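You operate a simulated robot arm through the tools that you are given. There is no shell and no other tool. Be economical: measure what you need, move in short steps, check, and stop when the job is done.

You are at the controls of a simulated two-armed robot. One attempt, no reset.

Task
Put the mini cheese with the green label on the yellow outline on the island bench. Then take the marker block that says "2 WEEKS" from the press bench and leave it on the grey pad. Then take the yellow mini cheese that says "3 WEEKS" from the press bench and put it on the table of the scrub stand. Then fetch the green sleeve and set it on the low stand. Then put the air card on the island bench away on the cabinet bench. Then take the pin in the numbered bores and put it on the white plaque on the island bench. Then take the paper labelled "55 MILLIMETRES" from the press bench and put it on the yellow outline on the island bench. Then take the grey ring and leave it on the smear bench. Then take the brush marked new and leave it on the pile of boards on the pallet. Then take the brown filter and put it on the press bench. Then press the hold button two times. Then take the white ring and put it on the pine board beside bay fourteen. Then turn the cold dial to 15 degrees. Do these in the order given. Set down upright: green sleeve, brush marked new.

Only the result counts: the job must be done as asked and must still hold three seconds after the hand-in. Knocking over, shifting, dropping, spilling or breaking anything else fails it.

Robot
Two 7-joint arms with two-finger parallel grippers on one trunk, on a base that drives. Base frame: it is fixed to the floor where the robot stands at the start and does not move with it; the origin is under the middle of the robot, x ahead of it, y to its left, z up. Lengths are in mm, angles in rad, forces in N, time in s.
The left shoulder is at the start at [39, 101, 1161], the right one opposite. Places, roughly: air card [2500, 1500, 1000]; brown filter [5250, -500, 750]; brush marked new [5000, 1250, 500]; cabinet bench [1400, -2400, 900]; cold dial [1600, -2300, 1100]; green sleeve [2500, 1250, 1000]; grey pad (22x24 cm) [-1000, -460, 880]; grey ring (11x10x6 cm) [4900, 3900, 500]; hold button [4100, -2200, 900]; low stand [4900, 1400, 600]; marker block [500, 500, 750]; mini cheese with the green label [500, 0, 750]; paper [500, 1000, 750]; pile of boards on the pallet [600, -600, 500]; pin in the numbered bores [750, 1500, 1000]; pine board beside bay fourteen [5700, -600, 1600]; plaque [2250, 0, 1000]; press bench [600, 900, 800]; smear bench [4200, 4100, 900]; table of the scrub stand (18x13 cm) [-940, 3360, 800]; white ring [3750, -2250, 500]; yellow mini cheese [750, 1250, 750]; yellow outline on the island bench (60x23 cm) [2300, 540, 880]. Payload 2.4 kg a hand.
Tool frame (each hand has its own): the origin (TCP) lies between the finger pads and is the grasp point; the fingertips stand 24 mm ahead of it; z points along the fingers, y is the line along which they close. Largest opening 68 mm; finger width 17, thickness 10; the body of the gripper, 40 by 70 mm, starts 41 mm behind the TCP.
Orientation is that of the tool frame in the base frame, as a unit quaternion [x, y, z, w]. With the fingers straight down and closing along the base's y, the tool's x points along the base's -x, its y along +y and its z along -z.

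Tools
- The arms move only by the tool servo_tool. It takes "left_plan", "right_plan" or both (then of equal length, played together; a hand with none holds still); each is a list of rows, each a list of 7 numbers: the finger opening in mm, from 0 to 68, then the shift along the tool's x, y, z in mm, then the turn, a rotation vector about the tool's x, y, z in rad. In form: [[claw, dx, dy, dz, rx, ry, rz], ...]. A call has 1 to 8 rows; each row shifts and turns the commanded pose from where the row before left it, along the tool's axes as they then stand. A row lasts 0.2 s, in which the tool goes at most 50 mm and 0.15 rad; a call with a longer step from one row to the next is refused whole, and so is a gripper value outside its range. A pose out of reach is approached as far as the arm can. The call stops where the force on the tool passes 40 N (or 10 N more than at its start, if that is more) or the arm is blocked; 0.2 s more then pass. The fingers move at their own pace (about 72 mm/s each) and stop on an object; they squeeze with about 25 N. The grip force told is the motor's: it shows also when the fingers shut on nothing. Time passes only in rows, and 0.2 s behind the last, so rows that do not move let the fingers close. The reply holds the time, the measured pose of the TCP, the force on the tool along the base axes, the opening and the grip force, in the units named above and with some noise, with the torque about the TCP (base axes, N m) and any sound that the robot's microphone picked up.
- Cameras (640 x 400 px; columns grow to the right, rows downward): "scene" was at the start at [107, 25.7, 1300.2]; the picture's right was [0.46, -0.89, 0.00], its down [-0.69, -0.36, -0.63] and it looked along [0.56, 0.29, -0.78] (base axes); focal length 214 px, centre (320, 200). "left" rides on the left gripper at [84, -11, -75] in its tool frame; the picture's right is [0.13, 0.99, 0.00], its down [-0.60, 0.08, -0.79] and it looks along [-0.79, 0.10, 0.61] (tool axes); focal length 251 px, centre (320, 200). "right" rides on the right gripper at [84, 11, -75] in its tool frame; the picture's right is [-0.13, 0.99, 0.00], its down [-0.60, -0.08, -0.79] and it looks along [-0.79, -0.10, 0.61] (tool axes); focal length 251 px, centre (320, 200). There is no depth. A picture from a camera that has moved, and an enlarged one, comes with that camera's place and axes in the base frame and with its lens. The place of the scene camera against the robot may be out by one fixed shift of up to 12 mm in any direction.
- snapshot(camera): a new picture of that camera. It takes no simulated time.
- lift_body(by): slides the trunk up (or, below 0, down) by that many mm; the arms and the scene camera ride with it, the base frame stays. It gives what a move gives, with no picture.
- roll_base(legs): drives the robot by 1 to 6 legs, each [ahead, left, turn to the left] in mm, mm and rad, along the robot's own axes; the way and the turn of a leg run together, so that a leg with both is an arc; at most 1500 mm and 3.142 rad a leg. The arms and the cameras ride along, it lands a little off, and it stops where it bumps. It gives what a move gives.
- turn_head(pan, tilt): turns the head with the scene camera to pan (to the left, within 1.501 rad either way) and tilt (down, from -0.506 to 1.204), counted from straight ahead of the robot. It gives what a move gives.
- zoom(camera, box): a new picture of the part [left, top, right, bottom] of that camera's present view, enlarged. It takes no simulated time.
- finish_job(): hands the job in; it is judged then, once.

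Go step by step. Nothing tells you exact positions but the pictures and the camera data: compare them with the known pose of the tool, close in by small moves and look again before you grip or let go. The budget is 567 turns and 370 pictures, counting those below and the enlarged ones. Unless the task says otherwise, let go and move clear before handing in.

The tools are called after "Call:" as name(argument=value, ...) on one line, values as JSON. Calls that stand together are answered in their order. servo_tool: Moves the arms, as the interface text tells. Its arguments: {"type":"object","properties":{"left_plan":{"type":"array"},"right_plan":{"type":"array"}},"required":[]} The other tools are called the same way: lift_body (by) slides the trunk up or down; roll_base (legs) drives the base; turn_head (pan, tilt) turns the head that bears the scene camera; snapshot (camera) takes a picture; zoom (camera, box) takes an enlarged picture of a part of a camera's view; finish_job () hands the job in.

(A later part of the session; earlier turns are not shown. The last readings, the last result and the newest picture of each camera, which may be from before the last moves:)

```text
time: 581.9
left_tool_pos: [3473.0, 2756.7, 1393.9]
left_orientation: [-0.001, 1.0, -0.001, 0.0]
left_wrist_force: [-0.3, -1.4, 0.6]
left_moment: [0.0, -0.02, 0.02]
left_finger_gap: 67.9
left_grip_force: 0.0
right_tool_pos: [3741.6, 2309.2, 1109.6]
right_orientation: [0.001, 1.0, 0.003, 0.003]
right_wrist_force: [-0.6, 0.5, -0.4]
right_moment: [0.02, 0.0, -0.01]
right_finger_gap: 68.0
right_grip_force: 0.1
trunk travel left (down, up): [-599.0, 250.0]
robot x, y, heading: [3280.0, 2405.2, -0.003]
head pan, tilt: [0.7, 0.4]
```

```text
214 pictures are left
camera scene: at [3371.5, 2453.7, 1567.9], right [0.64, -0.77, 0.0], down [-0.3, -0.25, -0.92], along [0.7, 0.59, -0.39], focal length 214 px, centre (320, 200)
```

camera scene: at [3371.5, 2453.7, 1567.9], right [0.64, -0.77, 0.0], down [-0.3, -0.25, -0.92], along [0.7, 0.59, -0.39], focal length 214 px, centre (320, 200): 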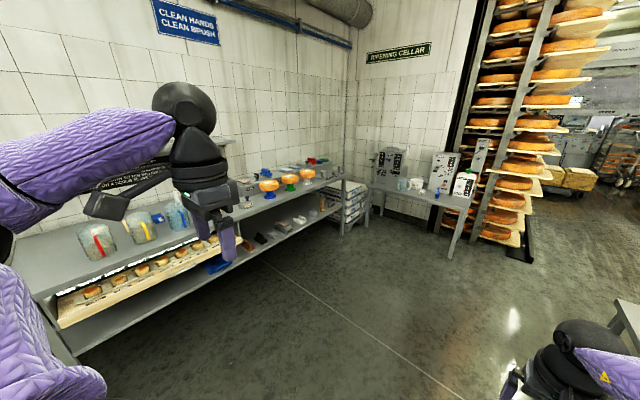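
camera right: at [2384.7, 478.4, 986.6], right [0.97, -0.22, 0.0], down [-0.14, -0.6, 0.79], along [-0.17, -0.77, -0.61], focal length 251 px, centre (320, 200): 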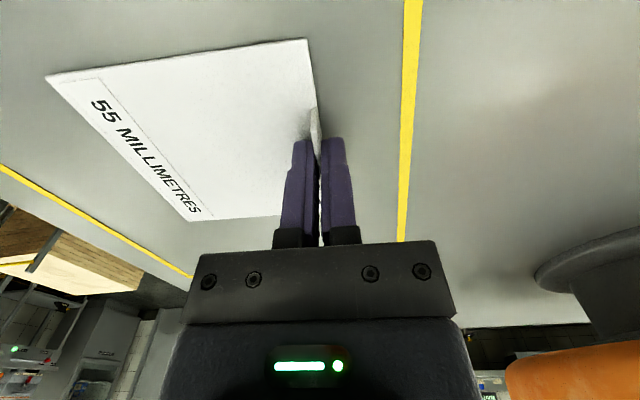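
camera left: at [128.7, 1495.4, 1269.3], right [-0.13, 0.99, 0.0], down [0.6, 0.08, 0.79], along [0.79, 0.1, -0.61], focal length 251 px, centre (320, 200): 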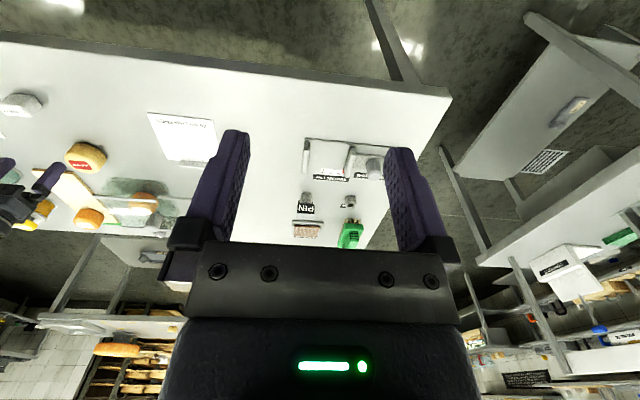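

Call:
zoom(camera="scene", box=[220, 150, 380, 260])

```text
3.64 times, centred on (300, 205) of scene
camera zoom: at [3371.5, 2453.7, 1567.9], right [0.64, -0.77, 0.0], down [-0.3, -0.25, -0.92], along [0.7, 0.59, -0.39], focal length 780 px, centre (393, 182)
```

zoom: 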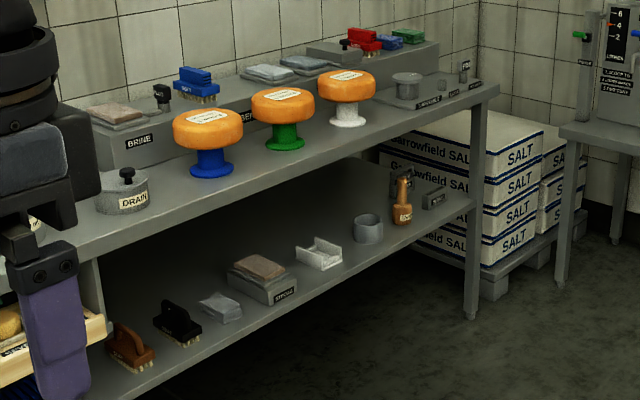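

The grey ring is on the lower shelf near [4919, 3856]. Drive to face it.

Call:
roll_base(legs=[[1450, 0, 0], [80, 0, 0], [0, 0, 1.57], [550, 0, 0]])

Call:
turn_head(pan=0.0, tilt=0.6)

Call:
lift_body(by=-350)

Call:
snapshot(camera="scene")

Call:
snapshot(camera="right")

```text
time: 596.2
left_tool_pos: [4457.7, 3156.4, 1395.5]
left_orientation: [-0.702, 0.712, 0.0, 0.001]
left_wrist_force: [-0.2, 0.3, -0.9]
left_moment: [-0.02, 0.02, -0.01]
left_finger_gap: 68.2
left_grip_force: 0.1
right_tool_pos: [4907.8, 3417.9, 1108.8]
right_orientation: [-0.701, 0.713, 0.004, -0.001]
right_wrist_force: [-0.4, 0.2, 0.1]
right_moment: [0.01, -0.02, -0.03]
right_finger_gap: 68.0
right_grip_force: 0.1
trunk travel left (down, up): [-599.0, 250.0]
robot x, y, heading: [4806.8, 2957.0, 1.557]
head pan, tilt: [0.7, 0.4]
```

```text
time: 597.3
left_tool_pos: [4456.7, 3156.5, 1395.0]
left_orientation: [-0.702, 0.713, 0.0, 0.0]
left_wrist_force: [0.2, -0.8, -0.4]
left_moment: [0.04, 0.01, 0.01]
left_finger_gap: 68.2
left_grip_force: 0.2
right_tool_pos: [4908.9, 3418.1, 1108.2]
right_orientation: [-0.701, 0.713, 0.004, 0.0]
right_wrist_force: [0.2, -0.8, 0.1]
right_moment: [0.0, 0.0, -0.01]
right_finger_gap: 67.8
right_grip_force: 0.1
trunk travel left (down, up): [-599.0, 250.0]
robot x, y, heading: [4805.0, 2959.5, 1.555]
head pan, tilt: [0.0, 0.6]
```

```text
time: 600.7
left_tool_pos: [4457.2, 3157.1, 1043.9]
left_orientation: [-0.702, 0.712, 0.0, 0.0]
left_wrist_force: [0.4, -0.3, -0.5]
left_moment: [0.01, 0.02, 0.0]
left_finger_gap: 68.0
left_grip_force: 0.2
right_tool_pos: [4909.2, 3417.6, 759.1]
right_orientation: [-0.701, 0.713, 0.004, 0.0]
right_wrist_force: [1.0, -0.1, -0.7]
right_moment: [0.0, 0.01, -0.03]
right_finger_gap: 68.0
right_grip_force: 0.0
trunk travel left (down, up): [-249.0, 600.0]
robot x, y, heading: [4807.2, 2956.9, 1.56]
head pan, tilt: [0.0, 0.6]
```

```text
212 pictures are left
camera scene: at [4814.3, 3098.7, 1197.4], right [1.0, -0.01, 0.0], down [-0.01, -0.57, -0.82], along [0.01, 0.82, -0.57], focal length 214 px, centre (320, 200)
```

scene: 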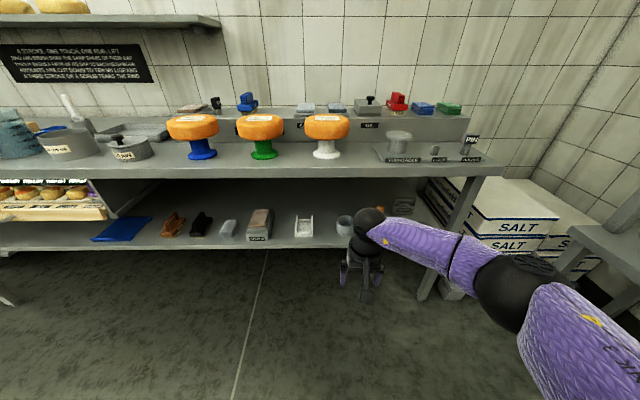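

```text
211 pictures are left
camera right: at [4896.7, 3332.9, 834.0], right [-0.99, 0.15, 0.01], down [0.09, 0.6, 0.8], along [0.11, 0.79, -0.61], focal length 251 px, centre (320, 200)
```

right: 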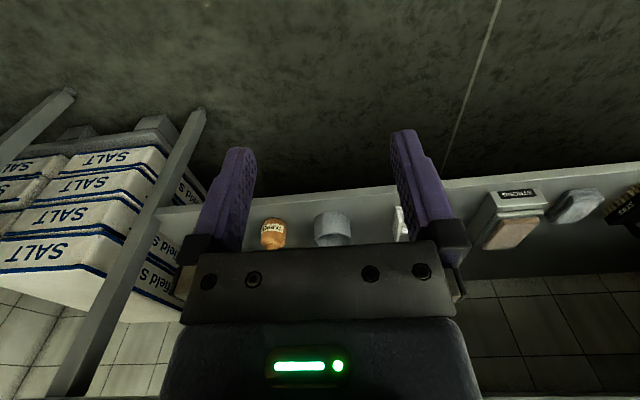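

Ring ≈[4944, 3885], shelf z≈470. I'll turn the tool 90° to pinch the ring's front wall, then lower in front of the shelf.

Call:
servo_tool(right_plan=[[60, 0, 0, 0, 0, 0, 0.15], [60, 0, 0, 0, 0, 0, 0.15], [60, 0, 0, 0, 0, 0, 0.15], [60, 0, 0, 0, 0, 0, 0.15], [60, 0, 0, 0, 0, 0, 0.15], [60, 0, 0, 0, 0, 0, 0.15], [60, 0, 0, 0, 0, 0, 0.15], [60, 0, 0, 0, 0, 0, 0.15]])

Call:
servo_tool(right_plan=[[50, 0, 0, 0, 0, 0, 0.15], [50, 0, 0, 0, 0, 0, 0.15], [50, 0, 0, 0, 0, 0, 0.08]])

Call:
lift_body(by=-90)

Call:
roll_base(legs=[[200, -30, 0.01]])

Call:
snapshot(camera="right")

Call:
snapshot(camera="scene")

```text
time: 602.5
left_tool_pos: [4458.5, 3156.7, 1044.7]
left_orientation: [-0.703, 0.711, 0.0, 0.001]
left_wrist_force: [-0.5, 0.4, 0.6]
left_moment: [-0.04, -0.04, 0.0]
left_finger_gap: 67.9
left_grip_force: 0.1
right_tool_pos: [4909.7, 3416.5, 759.0]
right_orientation: [-0.175, 0.984, 0.002, -0.003]
right_wrist_force: [-0.2, -0.3, -0.5]
right_moment: [0.01, -0.01, 0.02]
right_finger_gap: 59.9
right_grip_force: 0.0
trunk travel left (down, up): [-249.0, 600.0]
robot x, y, heading: [4807.4, 2959.0, 1.561]
head pan, tilt: [0.0, 0.6]
```

```text
time: 603.3
left_tool_pos: [4458.6, 3155.8, 1044.3]
left_orientation: [-0.702, 0.712, 0.0, 0.0]
left_wrist_force: [-0.1, 0.1, 0.3]
left_moment: [0.0, -0.01, 0.0]
left_finger_gap: 68.1
left_grip_force: 0.0
right_tool_pos: [4909.1, 3418.0, 758.9]
right_orientation: [0.015, 1.0, 0.002, -0.003]
right_wrist_force: [0.5, -1.0, -0.3]
right_moment: [-0.01, -0.01, 0.02]
right_finger_gap: 50.2
right_grip_force: 0.2
trunk travel left (down, up): [-249.0, 600.0]
robot x, y, heading: [4808.6, 2958.8, 1.554]
head pan, tilt: [0.0, 0.6]
```

```text
time: 604.5
left_tool_pos: [4457.7, 3155.3, 955.1]
left_orientation: [-0.702, 0.712, 0.0, 0.001]
left_wrist_force: [0.2, -1.0, -0.3]
left_moment: [-0.02, -0.02, 0.02]
left_finger_gap: 68.1
left_grip_force: 0.0
right_tool_pos: [4909.0, 3418.3, 669.3]
right_orientation: [0.013, 1.0, 0.003, -0.003]
right_wrist_force: [-0.4, 0.6, 0.5]
right_moment: [-0.01, -0.01, -0.01]
right_finger_gap: 49.9
right_grip_force: 0.0
trunk travel left (down, up): [-159.0, 690.0]
robot x, y, heading: [4808.7, 2959.7, 1.551]
head pan, tilt: [0.0, 0.6]
```

```text
time: 606.1
left_tool_pos: [4489.3, 3352.3, 954.7]
left_orientation: [-0.705, 0.709, 0.001, 0.001]
left_wrist_force: [-0.1, 0.1, 0.8]
left_moment: [0.03, 0.0, -0.01]
left_finger_gap: 67.6
left_grip_force: 0.0
right_tool_pos: [4937.5, 3617.2, 668.1]
right_orientation: [0.009, 1.0, 0.003, -0.002]
right_wrist_force: [-0.8, 1.3, 0.3]
right_moment: [-0.04, 0.0, -0.05]
right_finger_gap: 50.2
right_grip_force: 0.0
trunk travel left (down, up): [-159.0, 690.0]
robot x, y, heading: [4839.1, 3153.9, 1.565]
head pan, tilt: [0.0, 0.6]
```

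```text
210 pictures are left
camera right: at [4853.6, 3628.7, 744.4], right [0.15, 0.99, 0.0], down [0.61, -0.09, 0.79], along [0.78, -0.11, -0.61], focal length 251 px, centre (320, 200)
```

right: 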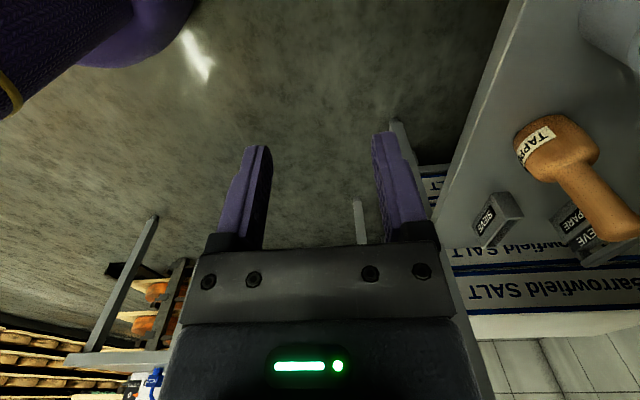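

```text
209 pictures are left
camera scene: at [4845.2, 3321.7, 1105.5], right [1.0, -0.01, 0.0], down [0.0, -0.57, -0.82], along [0.01, 0.82, -0.57], focal length 214 px, centre (320, 200)
```

scene: 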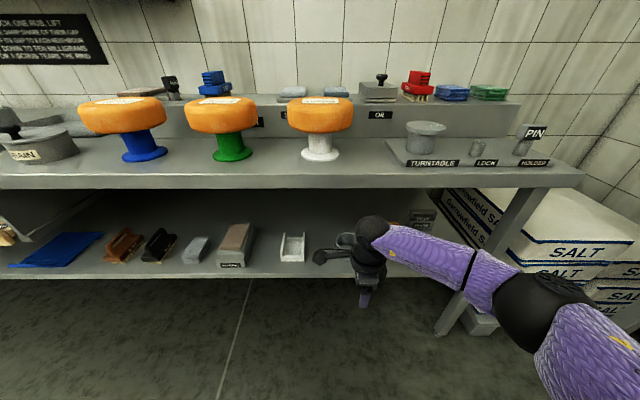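

Call:
lift_body(by=-92)

Call:
roll_base(legs=[[110, 0, 0]])

Call:
snapshot(camera="right")

Call:
snapshot(camera="scene")

```text
time: 607.4
left_tool_pos: [4488.5, 3352.0, 861.2]
left_orientation: [-0.705, 0.709, 0.001, 0.001]
left_wrist_force: [0.3, 0.6, -0.1]
left_moment: [-0.01, -0.01, 0.0]
left_finger_gap: 67.8
left_grip_force: 0.0
right_tool_pos: [4936.7, 3616.5, 575.5]
right_orientation: [0.008, 1.0, 0.002, -0.002]
right_wrist_force: [-1.0, 0.0, -0.5]
right_moment: [-0.01, 0.01, -0.02]
right_finger_gap: 49.8
right_grip_force: 0.0
trunk travel left (down, up): [-67.0, 782.0]
robot x, y, heading: [4840.1, 3158.3, 1.566]
head pan, tilt: [0.0, 0.6]
```

```text
time: 608.6
left_tool_pos: [4489.4, 3462.8, 863.1]
left_orientation: [-0.705, 0.709, 0.001, 0.001]
left_wrist_force: [-0.5, -0.1, -0.5]
left_moment: [-0.03, 0.0, 0.01]
left_finger_gap: 67.9
left_grip_force: 0.2
right_tool_pos: [4937.6, 3728.5, 576.8]
right_orientation: [0.009, 1.0, 0.002, -0.002]
right_wrist_force: [-0.9, -0.7, 0.1]
right_moment: [0.01, -0.03, 0.03]
right_finger_gap: 50.0
right_grip_force: 0.0
trunk travel left (down, up): [-67.0, 782.0]
robot x, y, heading: [4842.6, 3269.7, 1.565]
head pan, tilt: [0.0, 0.6]
```

```text
208 pictures are left
camera right: at [4854.1, 3739.5, 652.4], right [0.15, 0.99, 0.0], down [0.61, -0.09, 0.79], along [0.78, -0.11, -0.61], focal length 251 px, centre (320, 200)
```

right: 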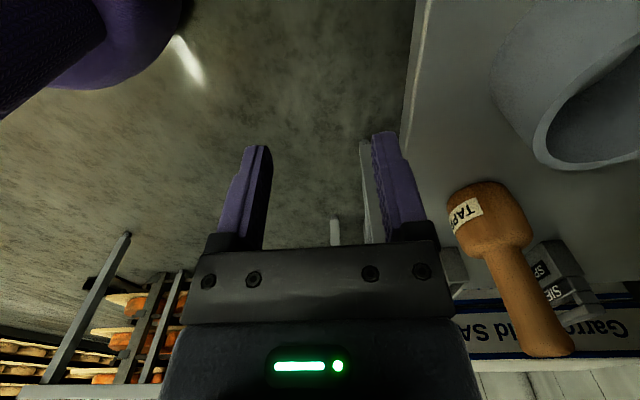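

```text
207 pictures are left
camera scene: at [4846.1, 3462.5, 1010.4], right [1.0, -0.01, 0.0], down [0.0, -0.57, -0.82], along [0.01, 0.82, -0.57], focal length 214 px, centre (320, 200)
```

scene: 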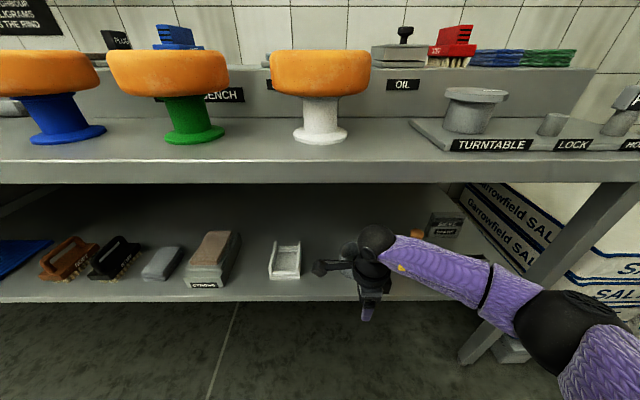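

Call:
roll_base(legs=[[60, -25, 0]])

Call:
snapshot(camera="right")

```text
time: 609.6
left_tool_pos: [4514.6, 3523.8, 862.1]
left_orientation: [-0.705, 0.709, 0.0, 0.0]
left_wrist_force: [-0.4, 0.6, -0.4]
left_moment: [-0.02, -0.01, -0.02]
left_finger_gap: 67.9
left_grip_force: 0.2
right_tool_pos: [4963.5, 3789.4, 577.1]
right_orientation: [0.009, 1.0, 0.002, -0.003]
right_wrist_force: [-0.1, -0.3, -0.3]
right_moment: [0.0, 0.02, 0.0]
right_finger_gap: 50.2
right_grip_force: 0.0
trunk travel left (down, up): [-67.0, 782.0]
robot x, y, heading: [4867.2, 3330.6, 1.565]
head pan, tilt: [0.0, 0.6]
```

```text
206 pictures are left
camera right: at [4879.6, 3800.2, 652.4], right [0.15, 0.99, 0.0], down [0.61, -0.09, 0.79], along [0.78, -0.11, -0.61], focal length 251 px, centre (320, 200)
```

right: 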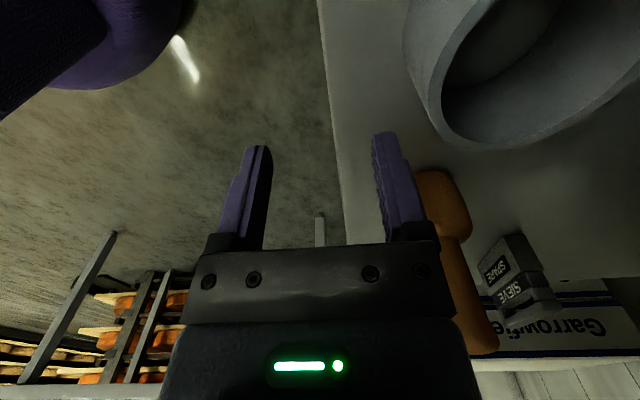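

Front wall of the ring at about [4943, 3845], top ≈530. Raise the left hand out of the way, then align.

Call:
servo_tool(left_plan=[[68, 0, 0, -40, 0, 0, 0], [68, 20, 0, -40, 0, 0, 0], [68, 20, 0, -40, 0, 0, 0], [68, 0, 0, -40, 0, 0, 0]])

Call:
roll_base(legs=[[57, 20, 0]])

Call:
snapshot(camera="right")

Call:
snapshot(camera="scene")

```text
time: 610.2
left_tool_pos: [4514.1, 3517.7, 921.6]
left_orientation: [0.712, -0.702, -0.004, -0.007]
left_wrist_force: [-4.0, 7.7, -7.4]
left_moment: [0.12, -0.24, -0.31]
left_finger_gap: 68.0
left_grip_force: 0.1
right_tool_pos: [4963.2, 3789.3, 575.8]
right_orientation: [0.008, 1.0, 0.002, -0.002]
right_wrist_force: [-0.3, 0.2, -0.5]
right_moment: [-0.01, -0.02, 0.0]
right_finger_gap: 50.2
right_grip_force: 0.0
trunk travel left (down, up): [-67.0, 782.0]
robot x, y, heading: [4867.3, 3325.9, 1.565]
head pan, tilt: [0.0, 0.6]
stopped in row 2 (left hand): the force on the tool passed its limit at 114 N (the readings are from after the stop); the commanded pose is now the measured one
```

```text
time: 611.1
left_tool_pos: [4494.6, 3573.2, 922.6]
left_orientation: [0.713, -0.701, -0.004, -0.007]
left_wrist_force: [2.2, 11.4, -7.6]
left_moment: [-0.08, 0.3, 0.34]
left_finger_gap: 67.9
left_grip_force: 0.0
right_tool_pos: [4943.0, 3846.7, 576.8]
right_orientation: [0.009, 1.0, 0.003, -0.002]
right_wrist_force: [-0.5, -0.7, -0.2]
right_moment: [0.01, 0.01, 0.01]
right_finger_gap: 50.1
right_grip_force: 0.0
trunk travel left (down, up): [-67.0, 782.0]
robot x, y, heading: [4847.9, 3391.1, 1.568]
head pan, tilt: [0.0, 0.6]
```

```text
205 pictures are left
camera right: at [4859.8, 3857.9, 652.4], right [0.15, 0.99, 0.0], down [0.61, -0.09, 0.79], along [0.78, -0.11, -0.61], focal length 251 px, centre (320, 200)
```

right: 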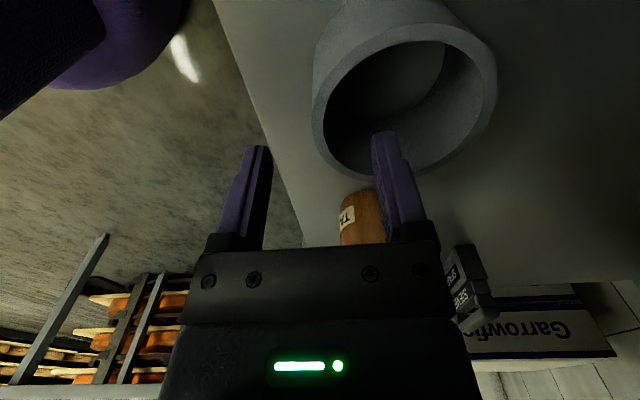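

```text
204 pictures are left
camera scene: at [4851.9, 3580.8, 1010.4], right [1.0, -0.01, 0.0], down [0.0, -0.57, -0.82], along [0.0, 0.82, -0.57], focal length 214 px, centre (320, 200)
```

scene: 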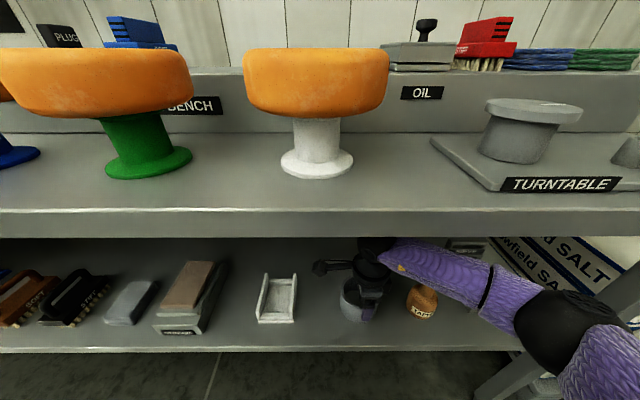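

The left hand brushed the robot itself; ease it forward slightly. The ring's wall lies between the right fingers; lower and pinch.

Call:
servo_tool(left_plan=[[68, -15, 10, 0, 0, 0, 0], [68, 0, 0, 0, 0, 0, 0]])

Call:
lift_body(by=-40)

Call:
snapshot(camera="right")

```text
time: 611.7
left_tool_pos: [4485.5, 3589.3, 922.5]
left_orientation: [0.714, -0.7, -0.005, -0.009]
left_wrist_force: [2.0, 10.6, -9.9]
left_moment: [0.18, 0.22, 0.25]
left_finger_gap: 68.3
left_grip_force: 0.0
right_tool_pos: [4942.5, 3847.3, 577.0]
right_orientation: [0.009, 1.0, 0.003, -0.002]
right_wrist_force: [-0.3, -0.1, -1.0]
right_moment: [-0.03, -0.01, -0.02]
right_finger_gap: 49.9
right_grip_force: 0.1
trunk travel left (down, up): [-67.0, 782.0]
robot x, y, heading: [4845.4, 3389.2, 1.566]
head pan, tilt: [0.0, 0.6]
stopped in row 2 (left hand): the force on the tool passed its limit at 42 N (the readings are from after the stop); the commanded pose is now the measured one
```

```text
time: 612.0
left_tool_pos: [4484.3, 3592.6, 921.4]
left_orientation: [0.712, -0.702, -0.01, -0.012]
left_wrist_force: [3.8, 10.4, -8.3]
left_moment: [0.16, 0.38, 0.44]
left_finger_gap: 68.0
left_grip_force: 0.0
right_tool_pos: [4942.9, 3847.1, 575.1]
right_orientation: [0.009, 1.0, 0.003, -0.003]
right_wrist_force: [0.2, 0.1, 0.3]
right_moment: [0.01, 0.01, 0.0]
right_finger_gap: 50.1
right_grip_force: 0.0
trunk travel left (down, up): [-66.0, 784.0]
robot x, y, heading: [4844.6, 3383.8, 1.568]
head pan, tilt: [0.0, 0.6]
stopped: the force on the tool passed its limit at 63 N (the readings are from after the stop); the commanded pose is now the measured one
```

```text
203 pictures are left
camera right: at [4859.7, 3858.1, 650.9], right [0.15, 0.99, 0.0], down [0.61, -0.09, 0.79], along [0.78, -0.11, -0.61], focal length 251 px, centre (320, 200)
```

right: 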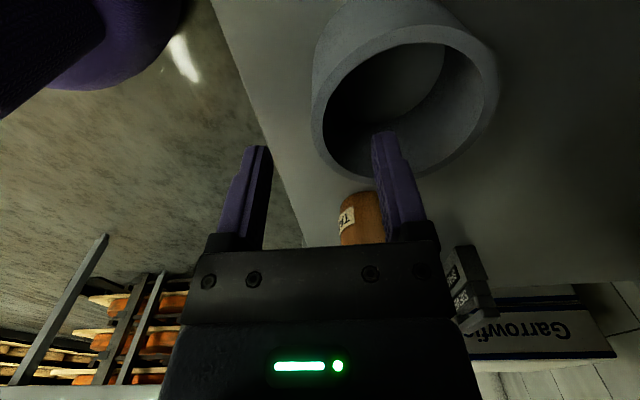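

The left hand is in contact with something; check with cameras before moving.

Call:
snapshot(camera="left")

Call:
turn_head(pan=1.2, tilt=0.7)

Call:
snapshot(camera="scene")

```text
202 pictures are left
camera left: at [4498.4, 3506.3, 993.9], right [-0.99, -0.14, -0.01], down [-0.09, 0.58, 0.81], along [-0.11, 0.8, -0.59], focal length 251 px, centre (320, 200)
```

left: 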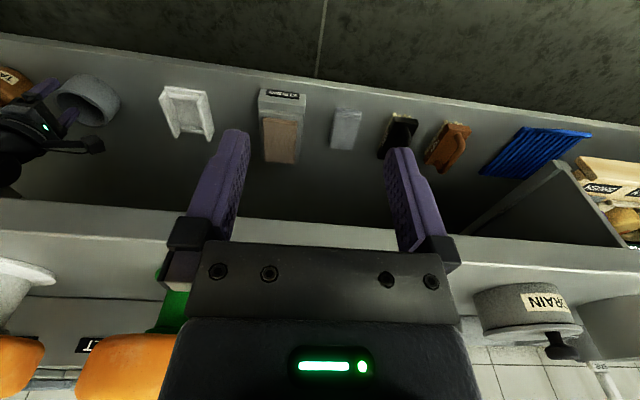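

```text
time: 613.4
left_tool_pos: [4484.0, 3591.8, 921.2]
left_orientation: [0.713, -0.701, -0.008, -0.01]
left_wrist_force: [5.1, 23.2, -15.6]
left_moment: [-0.22, 0.48, 0.7]
left_finger_gap: 67.9
left_grip_force: 0.1
right_tool_pos: [4942.3, 3847.8, 574.9]
right_orientation: [0.008, 1.0, 0.003, -0.003]
right_wrist_force: [-0.2, -0.6, -0.8]
right_moment: [0.0, 0.04, 0.0]
right_finger_gap: 49.7
right_grip_force: 0.1
trunk travel left (down, up): [-66.0, 784.0]
robot x, y, heading: [4848.0, 3384.6, 1.568]
head pan, tilt: [1.201, 0.7]
```

```text
201 pictures are left
camera scene: at [4772.4, 3524.3, 1000.2], right [0.37, 0.93, 0.0], down [0.6, -0.24, -0.76], along [-0.71, 0.28, -0.64], focal length 214 px, centre (320, 200)
```

scene: 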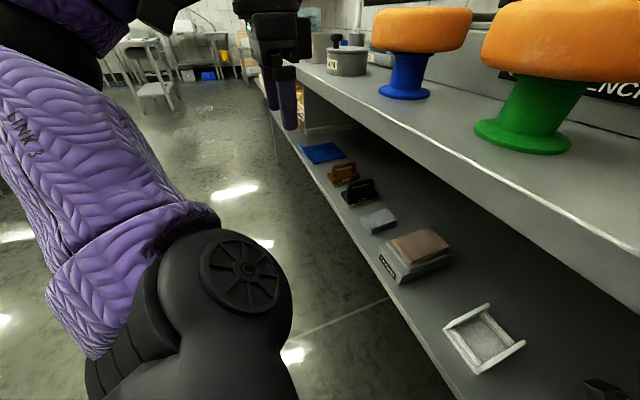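

Call:
servo_tool(left_plan=[[68, 0, 0, 15, 0, 0, 0], [68, 0, 0, 15, 0, 0, 0]])

```text
time: 614.0
left_tool_pos: [4485.0, 3590.6, 890.5]
left_orientation: [0.712, -0.702, -0.009, -0.011]
left_wrist_force: [0.0, 0.5, 0.6]
left_moment: [-0.02, 0.0, -0.03]
left_finger_gap: 67.8
left_grip_force: 0.1
right_tool_pos: [4942.6, 3846.8, 575.7]
right_orientation: [0.007, 1.0, 0.003, -0.002]
right_wrist_force: [0.4, 0.1, 0.4]
right_moment: [0.0, 0.0, 0.02]
right_finger_gap: 49.9
right_grip_force: 0.0
trunk travel left (down, up): [-66.0, 784.0]
robot x, y, heading: [4849.9, 3390.4, 1.565]
head pan, tilt: [1.201, 0.7]
```

Freed. Now lower the right hand around the ring wall.

Call:
lift_body(by=-40)

Call:
snapshot(camera="right")

```text
time: 614.9
left_tool_pos: [4485.2, 3592.2, 849.7]
left_orientation: [0.712, -0.702, -0.008, -0.011]
left_wrist_force: [0.2, -0.9, 0.9]
left_moment: [-0.01, 0.0, -0.03]
left_finger_gap: 68.0
left_grip_force: 0.0
right_tool_pos: [4943.1, 3847.2, 534.5]
right_orientation: [0.008, 1.0, 0.003, -0.002]
right_wrist_force: [-0.2, -1.0, 0.2]
right_moment: [0.01, 0.01, 0.03]
right_finger_gap: 50.2
right_grip_force: 0.0
trunk travel left (down, up): [-26.0, 824.0]
robot x, y, heading: [4845.9, 3388.7, 1.56]
head pan, tilt: [1.201, 0.7]
```

```text
200 pictures are left
camera right: at [4859.6, 3858.1, 611.1], right [0.15, 0.99, 0.0], down [0.61, -0.09, 0.79], along [0.78, -0.11, -0.61], focal length 251 px, centre (320, 200)
```

right: 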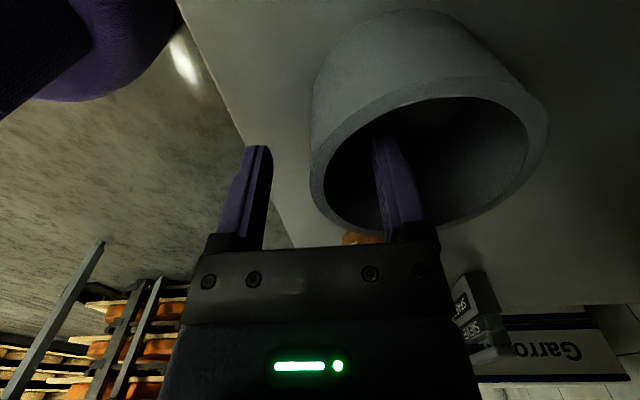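

Call:
lift_body(by=-18)

Call:
servo_tool(right_plan=[[30, 0, 0, 0, 0, 0, 0], [0, 0, 0, 0, 0, 0, 0], [0, 0, 0, 0, 0, 0, 0], [0, 0, 0, 0, 0, 0, 0]])

Call:
lift_body(by=30)

Call:
snapshot(camera="right")

```text
time: 615.5
left_tool_pos: [4484.7, 3592.4, 831.6]
left_orientation: [0.712, -0.702, -0.009, -0.011]
left_wrist_force: [-0.8, 0.0, -0.7]
left_moment: [0.01, -0.03, 0.01]
left_finger_gap: 68.2
left_grip_force: 0.0
right_tool_pos: [4943.5, 3847.9, 517.1]
right_orientation: [0.009, 1.0, 0.003, -0.002]
right_wrist_force: [0.3, 0.1, -0.1]
right_moment: [0.03, 0.04, -0.02]
right_finger_gap: 50.0
right_grip_force: 0.1
trunk travel left (down, up): [-8.0, 842.0]
robot x, y, heading: [4845.2, 3391.9, 1.563]
head pan, tilt: [1.201, 0.7]
```

```text
time: 616.5
left_tool_pos: [4484.3, 3591.7, 832.5]
left_orientation: [0.712, -0.702, -0.009, -0.012]
left_wrist_force: [0.2, -0.4, 0.8]
left_moment: [-0.01, 0.01, 0.03]
left_finger_gap: 68.2
left_grip_force: 0.0
right_tool_pos: [4943.2, 3848.2, 517.3]
right_orientation: [0.009, 1.0, 0.003, -0.002]
right_wrist_force: [1.4, -0.3, 0.7]
right_moment: [-0.07, 0.04, 0.02]
right_finger_gap: 4.7
right_grip_force: 25.1
trunk travel left (down, up): [-8.0, 842.0]
robot x, y, heading: [4843.7, 3387.3, 1.564]
head pan, tilt: [1.201, 0.7]
```

```text
time: 617.2
left_tool_pos: [4484.2, 3592.3, 862.3]
left_orientation: [0.712, -0.702, -0.009, -0.011]
left_wrist_force: [-0.5, 0.1, 0.3]
left_moment: [-0.02, -0.03, 0.01]
left_finger_gap: 68.1
left_grip_force: 0.0
right_tool_pos: [4942.9, 3847.1, 546.0]
right_orientation: [0.008, 1.0, 0.002, -0.002]
right_wrist_force: [-0.2, 0.4, -0.4]
right_moment: [-0.01, 0.02, -0.02]
right_finger_gap: 5.1
right_grip_force: 24.6
trunk travel left (down, up): [-38.0, 812.0]
robot x, y, heading: [4846.3, 3389.7, 1.566]
head pan, tilt: [1.201, 0.7]
```

```text
199 pictures are left
camera right: at [4859.7, 3858.0, 622.5], right [0.15, 0.99, 0.0], down [0.61, -0.09, 0.79], along [0.78, -0.11, -0.61], focal length 251 px, centre (320, 200)
```

right: 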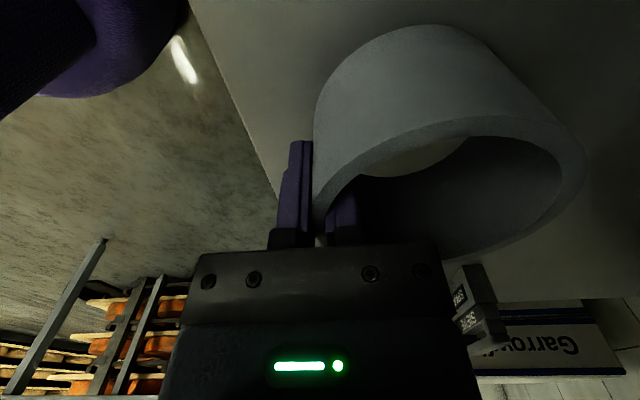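

Ring held. Back out from under the bench, rise, and survey the bench top for a free place.

Call:
roll_base(legs=[[-420, 0, 0]])

Call:
lift_body(by=600)

Call:
turn_head(pan=0.5, tilt=0.5)

Call:
snapshot(camera="scene")

Call:
snapshot(camera="right")

```text
time: 619.8
left_tool_pos: [4483.7, 3177.2, 862.5]
left_orientation: [0.712, -0.702, -0.009, -0.01]
left_wrist_force: [-0.9, -0.4, -0.6]
left_moment: [0.0, -0.01, 0.05]
left_finger_gap: 68.2
left_grip_force: 0.0
right_tool_pos: [4941.8, 3429.1, 547.4]
right_orientation: [0.01, 1.0, 0.002, -0.003]
right_wrist_force: [-1.2, -0.5, -1.2]
right_moment: [-0.03, -0.01, -0.01]
right_finger_gap: 4.9
right_grip_force: 25.2
trunk travel left (down, up): [-38.0, 812.0]
robot x, y, heading: [4841.9, 2970.5, 1.566]
head pan, tilt: [1.201, 0.7]
```

```text
refused: 600 is not a number from -400 to 400
```

```text
time: 620.9
left_tool_pos: [4481.8, 3176.8, 862.1]
left_orientation: [0.712, -0.703, -0.009, -0.012]
left_wrist_force: [-0.5, 0.3, 0.8]
left_moment: [-0.02, 0.02, 0.01]
left_finger_gap: 67.8
left_grip_force: 0.0
right_tool_pos: [4941.1, 3430.7, 545.7]
right_orientation: [0.01, 1.0, 0.003, -0.003]
right_wrist_force: [-0.4, 0.5, -0.1]
right_moment: [-0.05, 0.0, 0.02]
right_finger_gap: 5.0
right_grip_force: 25.4
trunk travel left (down, up): [-38.0, 812.0]
robot x, y, heading: [4843.5, 2970.0, 1.562]
head pan, tilt: [0.499, 0.499]
```

```text
198 pictures are left
camera scene: at [4806.0, 3167.0, 988.6], right [0.88, 0.47, 0.0], down [0.23, -0.42, -0.88], along [-0.41, 0.77, -0.48], focal length 214 px, centre (320, 200)
```

scene: 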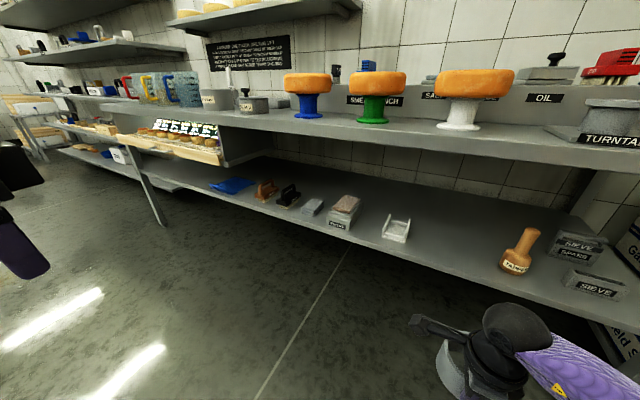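

```text
197 pictures are left
camera right: at [4858.1, 3441.6, 622.8], right [0.15, 0.99, 0.0], down [0.61, -0.09, 0.79], along [0.78, -0.11, -0.61], focal length 251 px, centre (320, 200)
```

right: 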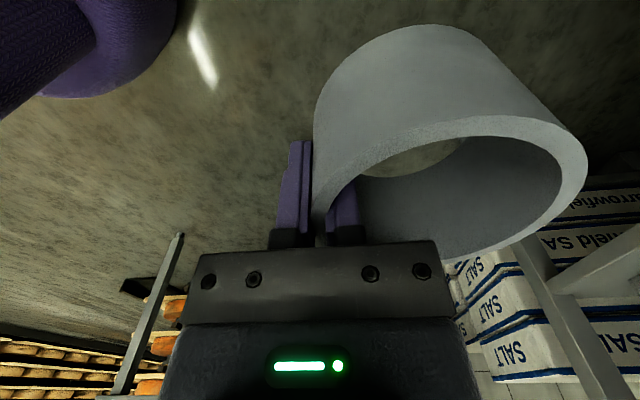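

Call:
lift_body(by=400)

Call:
lift_body(by=200)

Call:
turn_head(pan=0.5, tilt=0.55)

Call:
snapshot(camera="scene")

```text
time: 624.7
left_tool_pos: [4482.1, 3176.4, 1262.5]
left_orientation: [0.712, -0.702, -0.008, -0.011]
left_wrist_force: [-0.5, -0.5, 0.7]
left_moment: [0.02, -0.04, 0.0]
left_finger_gap: 68.1
left_grip_force: 0.1
right_tool_pos: [4941.5, 3430.4, 946.4]
right_orientation: [0.01, 1.0, 0.002, -0.002]
right_wrist_force: [-0.1, 0.2, -1.1]
right_moment: [-0.04, -0.01, 0.0]
right_finger_gap: 4.9
right_grip_force: 25.2
trunk travel left (down, up): [-438.0, 412.0]
robot x, y, heading: [4844.0, 2971.3, 1.561]
head pan, tilt: [0.499, 0.499]
```

```text
time: 626.9
left_tool_pos: [4482.6, 3175.8, 1463.1]
left_orientation: [0.711, -0.703, -0.009, -0.011]
left_wrist_force: [0.8, -0.1, 0.7]
left_moment: [-0.02, 0.04, -0.01]
left_finger_gap: 67.8
left_grip_force: 0.1
right_tool_pos: [4941.7, 3430.9, 1145.7]
right_orientation: [0.01, 1.0, 0.002, -0.002]
right_wrist_force: [0.0, 0.3, -1.5]
right_moment: [-0.04, 0.01, -0.01]
right_finger_gap: 4.8
right_grip_force: 25.3
trunk travel left (down, up): [-638.0, 212.0]
robot x, y, heading: [4843.2, 2971.1, 1.563]
head pan, tilt: [0.499, 0.499]
```

```text
time: 627.5
left_tool_pos: [4482.6, 3177.1, 1462.6]
left_orientation: [0.712, -0.702, -0.009, -0.011]
left_wrist_force: [0.4, 0.4, 0.1]
left_moment: [0.03, -0.01, 0.02]
left_finger_gap: 67.9
left_grip_force: 0.1
right_tool_pos: [4941.5, 3429.7, 1147.2]
right_orientation: [0.009, 1.0, 0.003, -0.002]
right_wrist_force: [0.0, -0.8, -1.9]
right_moment: [0.0, 0.01, 0.0]
right_finger_gap: 4.9
right_grip_force: 25.3
trunk travel left (down, up): [-638.0, 212.0]
robot x, y, heading: [4846.8, 2973.5, 1.561]
head pan, tilt: [0.499, 0.55]
```

```text
196 pictures are left
camera scene: at [4805.6, 3054.1, 1592.9], right [0.88, 0.47, 0.0], down [0.25, -0.46, -0.85], along [-0.4, 0.75, -0.52], focal length 214 px, centre (320, 200)
```

scene: 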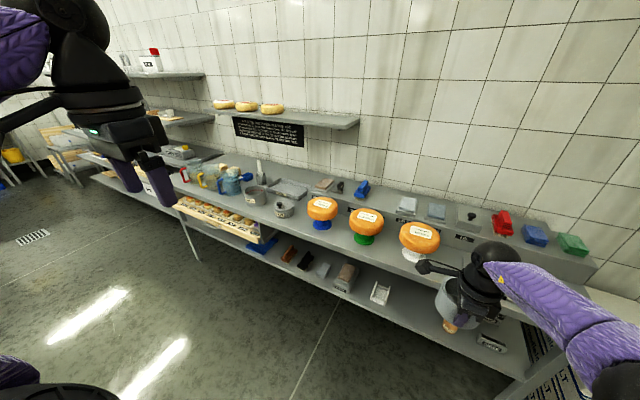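

Call:
zoom(camera="scene", box=[190, 140, 430, 290])

Call:
zoom(camera="scene", box=[60, 130, 300, 260])

```text
2.67 times, centred on (310, 215) of scene
camera zoom: at [4805.6, 3054.1, 1592.9], right [0.88, 0.47, 0.0], down [0.25, -0.46, -0.85], along [-0.4, 0.75, -0.52], focal length 572 px, centre (347, 160)
```

zoom: 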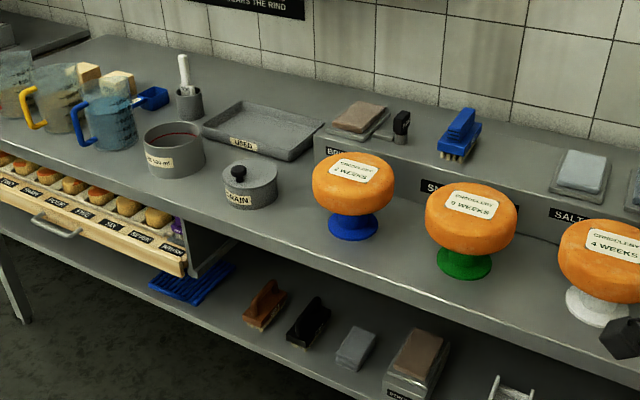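

```text
2.67 times, centred on (180, 195) of scene
camera zoom: at [4805.6, 3054.1, 1592.9], right [0.88, 0.47, 0.0], down [0.25, -0.46, -0.85], along [-0.4, 0.75, -0.52], focal length 572 px, centre (693, 213)
```

zoom: 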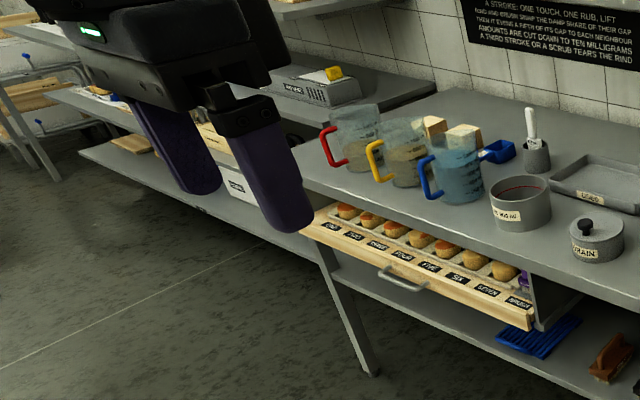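

There is a free gap between the DRAIN pot (x≈4171) and the blue-footed wheel (x≈4395). Move in front of it and look closer.

Call:
roll_base(legs=[[0, 655, 0.008], [180, 0, 0]])

Call:
turn_head(pan=-0.1, tilt=0.7)

Call:
snapshot(camera="scene")

Call:
snapshot(camera="right")

```text
time: 632.3
left_tool_pos: [3818.7, 3350.6, 1462.5]
left_orientation: [0.717, -0.697, -0.009, -0.011]
left_wrist_force: [-0.1, 0.9, 0.7]
left_moment: [-0.02, 0.02, 0.01]
left_finger_gap: 68.1
left_grip_force: 0.0
right_tool_pos: [4274.4, 3612.1, 1146.4]
right_orientation: [0.002, 1.0, 0.002, -0.003]
right_wrist_force: [0.5, -0.4, -1.3]
right_moment: [-0.07, 0.01, 0.01]
right_finger_gap: 4.9
right_grip_force: 24.8
trunk travel left (down, up): [-638.0, 212.0]
robot x, y, heading: [4187.3, 3151.8, 1.577]
head pan, tilt: [0.499, 0.55]
```

```text
time: 633.3
left_tool_pos: [3818.4, 3349.7, 1462.1]
left_orientation: [0.717, -0.697, -0.009, -0.011]
left_wrist_force: [-0.6, 0.4, 0.2]
left_moment: [0.02, -0.01, -0.04]
left_finger_gap: 67.9
left_grip_force: 0.1
right_tool_pos: [4273.8, 3611.5, 1148.0]
right_orientation: [0.002, 1.0, 0.003, -0.003]
right_wrist_force: [0.5, -0.6, -1.3]
right_moment: [-0.03, -0.01, 0.0]
right_finger_gap: 4.7
right_grip_force: 25.0
trunk travel left (down, up): [-638.0, 212.0]
robot x, y, heading: [4182.1, 3147.6, 1.58]
head pan, tilt: [-0.099, 0.7]
```

```text
193 pictures are left
camera scene: at [4195.2, 3238.7, 1579.7], right [1.0, -0.09, 0.0], down [-0.06, -0.64, -0.76], along [0.07, 0.76, -0.64], focal length 214 px, centre (320, 200)
```

scene: 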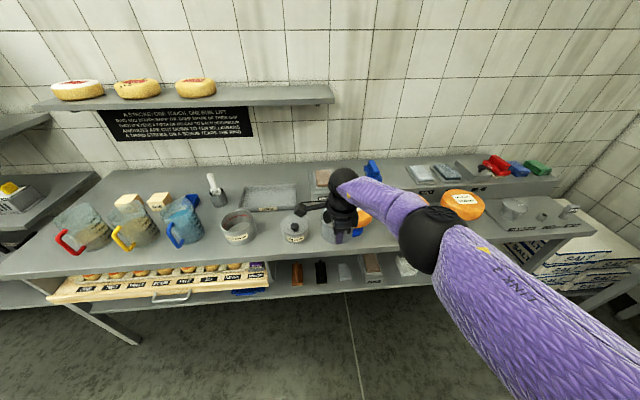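

```text
192 pictures are left
camera right: at [4190.2, 3621.1, 1222.8], right [0.13, 0.99, 0.0], down [0.61, -0.08, 0.79], along [0.78, -0.1, -0.61], focal length 251 px, centre (320, 200)
```

right: 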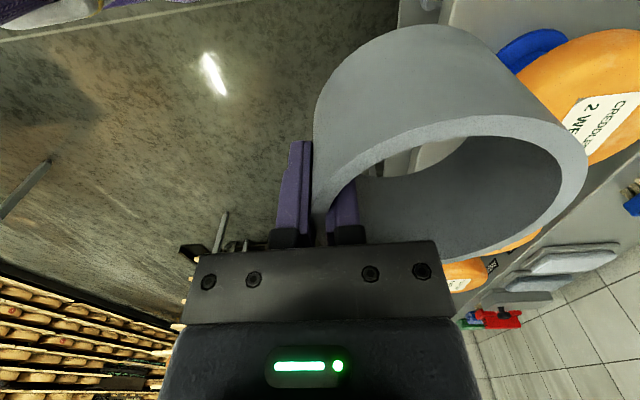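

Call:
zoom(camera="scene", box=[210, 160, 420, 280])

```text
3.05 times, centred on (315, 220) of scene
camera zoom: at [4195.2, 3238.7, 1579.7], right [1.0, -0.09, 0.0], down [-0.06, -0.64, -0.76], along [0.07, 0.76, -0.64], focal length 654 px, centre (335, 139)
```

zoom: 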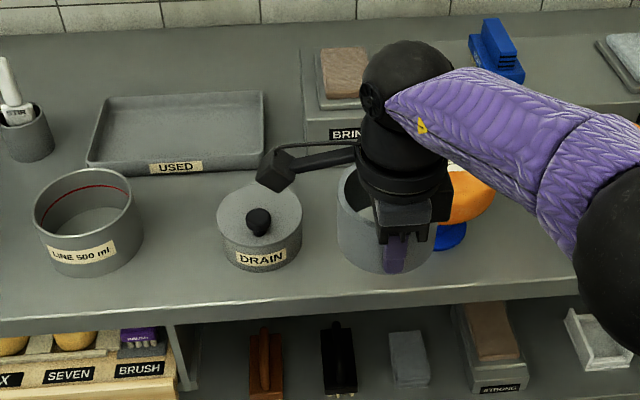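

Call:
roll_base(legs=[[152, -4, -0.005]])

Call:
lift_body(by=-130)

Call:
snapshot(camera="scene")

Call:
snapshot(camera="right")

```text
time: 634.6
left_tool_pos: [3822.5, 3505.7, 1462.3]
left_orientation: [0.715, -0.699, -0.008, -0.011]
left_wrist_force: [0.3, -0.1, 0.4]
left_moment: [-0.04, 0.01, 0.0]
left_finger_gap: 68.0
left_grip_force: 0.2
right_tool_pos: [4279.3, 3763.3, 1146.8]
right_orientation: [0.004, 1.0, 0.002, -0.003]
right_wrist_force: [0.0, -0.2, -1.0]
right_moment: [-0.04, 0.0, 0.01]
right_finger_gap: 4.8
right_grip_force: 24.8
trunk travel left (down, up): [-638.0, 212.0]
robot x, y, heading: [4186.0, 3299.9, 1.568]
head pan, tilt: [-0.099, 0.7]
```

```text
time: 636.2
left_tool_pos: [3822.8, 3503.0, 1331.3]
left_orientation: [0.715, -0.699, -0.009, -0.011]
left_wrist_force: [0.2, 0.2, 0.6]
left_moment: [-0.01, -0.01, 0.01]
left_finger_gap: 68.1
left_grip_force: 0.0
right_tool_pos: [4279.5, 3762.3, 1017.2]
right_orientation: [0.003, 1.0, 0.003, -0.002]
right_wrist_force: [-4.6, -2.7, -3.0]
right_moment: [-0.26, 0.23, 0.14]
right_finger_gap: 4.6
right_grip_force: 24.6
trunk travel left (down, up): [-508.0, 342.0]
robot x, y, heading: [4188.5, 3304.9, 1.574]
head pan, tilt: [-0.099, 0.7]
```

```text
190 pictures are left
camera scene: at [4198.5, 3397.5, 1449.5], right [1.0, -0.1, 0.0], down [-0.06, -0.64, -0.76], along [0.07, 0.76, -0.64], focal length 214 px, centre (320, 200)
```

scene: 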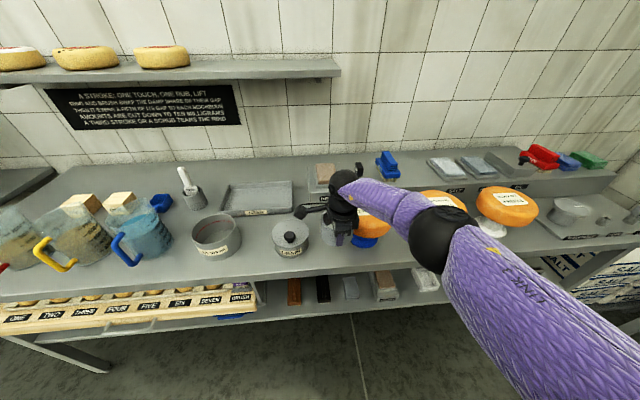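

```text
189 pictures are left
camera right: at [4195.1, 3772.7, 1092.8], right [0.14, 0.99, 0.0], down [0.61, -0.09, 0.79], along [0.78, -0.11, -0.61], focal length 251 px, centre (320, 200)
```

right: 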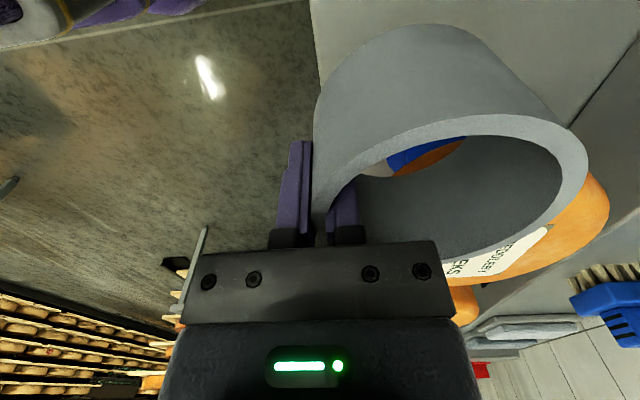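

The ring lightly touches the wheel; raise and shift left.

Call:
lift_body(by=60)

Call:
zoom(camera="scene", box=[260, 160, 480, 290])

```text
time: 637.2
left_tool_pos: [3822.8, 3503.6, 1391.9]
left_orientation: [0.715, -0.699, -0.008, -0.01]
left_wrist_force: [-0.1, 0.6, 0.6]
left_moment: [-0.02, -0.03, 0.02]
left_finger_gap: 68.2
left_grip_force: 0.1
right_tool_pos: [4280.0, 3763.2, 1075.9]
right_orientation: [0.005, 1.0, 0.002, -0.003]
right_wrist_force: [-0.4, -0.3, -1.0]
right_moment: [-0.01, 0.02, 0.0]
right_finger_gap: 4.8
right_grip_force: 24.7
trunk travel left (down, up): [-568.0, 282.0]
robot x, y, heading: [4187.3, 3303.7, 1.569]
head pan, tilt: [-0.099, 0.7]
```

```text
2.91 times, centred on (370, 225) of scene
camera zoom: at [4199.0, 3393.8, 1509.6], right [1.0, -0.1, 0.0], down [-0.06, -0.64, -0.76], along [0.07, 0.76, -0.64], focal length 624 px, centre (174, 127)
```

zoom: 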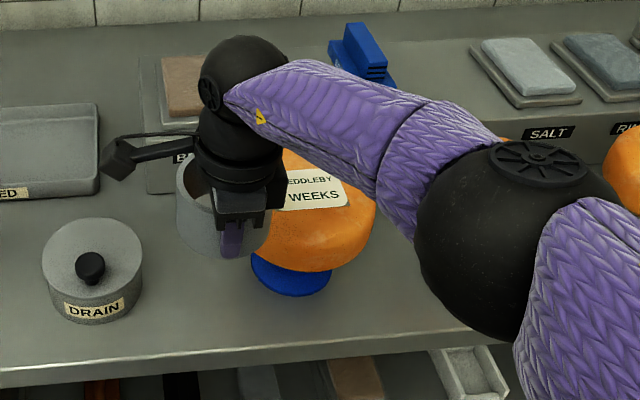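

That gap is too tight at wheel height (wheel radius ≈97). A better free spot lies behind, around [4235, 3935], between DRAIN pot, wheel and back step. Raise and move above it.

Call:
lift_body(by=50)

Call:
roll_base(legs=[[122, 45, 0]])

Call:
snapshot(camera="scene")

Call:
snapshot(camera="right")

```text
time: 638.1
left_tool_pos: [3823.0, 3504.1, 1442.0]
left_orientation: [0.715, -0.699, -0.009, -0.01]
left_wrist_force: [0.3, 0.2, -0.1]
left_moment: [0.01, 0.03, 0.01]
left_finger_gap: 68.1
left_grip_force: 0.0
right_tool_pos: [4278.4, 3762.4, 1127.1]
right_orientation: [0.005, 1.0, 0.003, -0.003]
right_wrist_force: [0.4, -0.5, -1.7]
right_moment: [-0.04, 0.02, 0.03]
right_finger_gap: 5.1
right_grip_force: 25.1
trunk travel left (down, up): [-618.0, 232.0]
robot x, y, heading: [4184.2, 3302.5, 1.57]
head pan, tilt: [-0.099, 0.7]
```

```text
time: 639.4
left_tool_pos: [3778.3, 3625.8, 1442.2]
left_orientation: [0.716, -0.698, -0.009, -0.011]
left_wrist_force: [-0.5, 0.9, 0.3]
left_moment: [0.01, -0.03, 0.0]
left_finger_gap: 68.1
left_grip_force: 0.0
right_tool_pos: [4234.1, 3884.1, 1126.3]
right_orientation: [0.004, 1.0, 0.002, -0.003]
right_wrist_force: [0.1, 0.4, -0.9]
right_moment: [-0.08, 0.01, -0.02]
right_finger_gap: 4.7
right_grip_force: 24.6
trunk travel left (down, up): [-618.0, 232.0]
robot x, y, heading: [4141.1, 3426.2, 1.568]
head pan, tilt: [-0.099, 0.7]
```

```text
187 pictures are left
camera scene: at [4153.9, 3513.9, 1559.6], right [1.0, -0.1, 0.0], down [-0.06, -0.64, -0.76], along [0.07, 0.76, -0.65], focal length 214 px, centre (320, 200)
```

scene: 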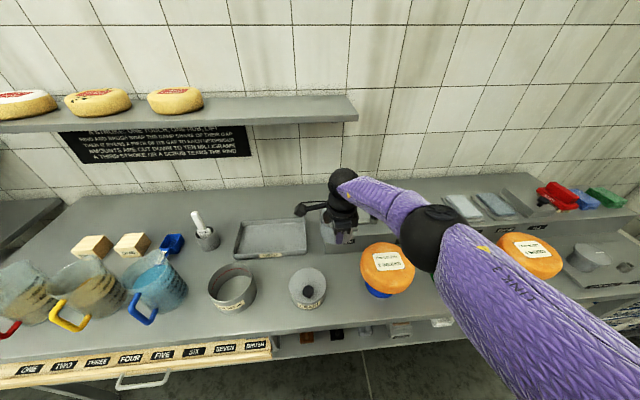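

```text
186 pictures are left
camera right: at [4150.5, 3895.3, 1202.3], right [0.14, 0.99, 0.0], down [0.61, -0.09, 0.79], along [0.78, -0.11, -0.61], focal length 251 px, centre (320, 200)
```

right: 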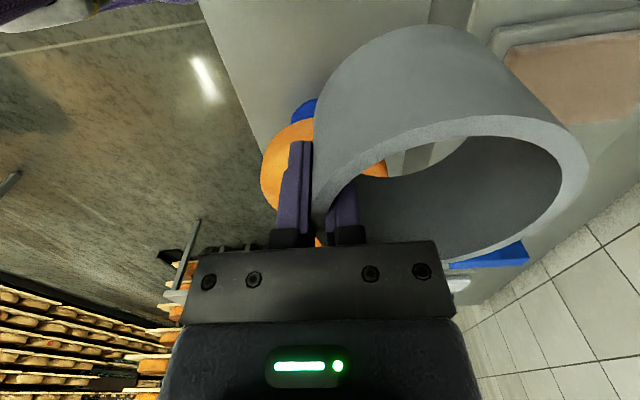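

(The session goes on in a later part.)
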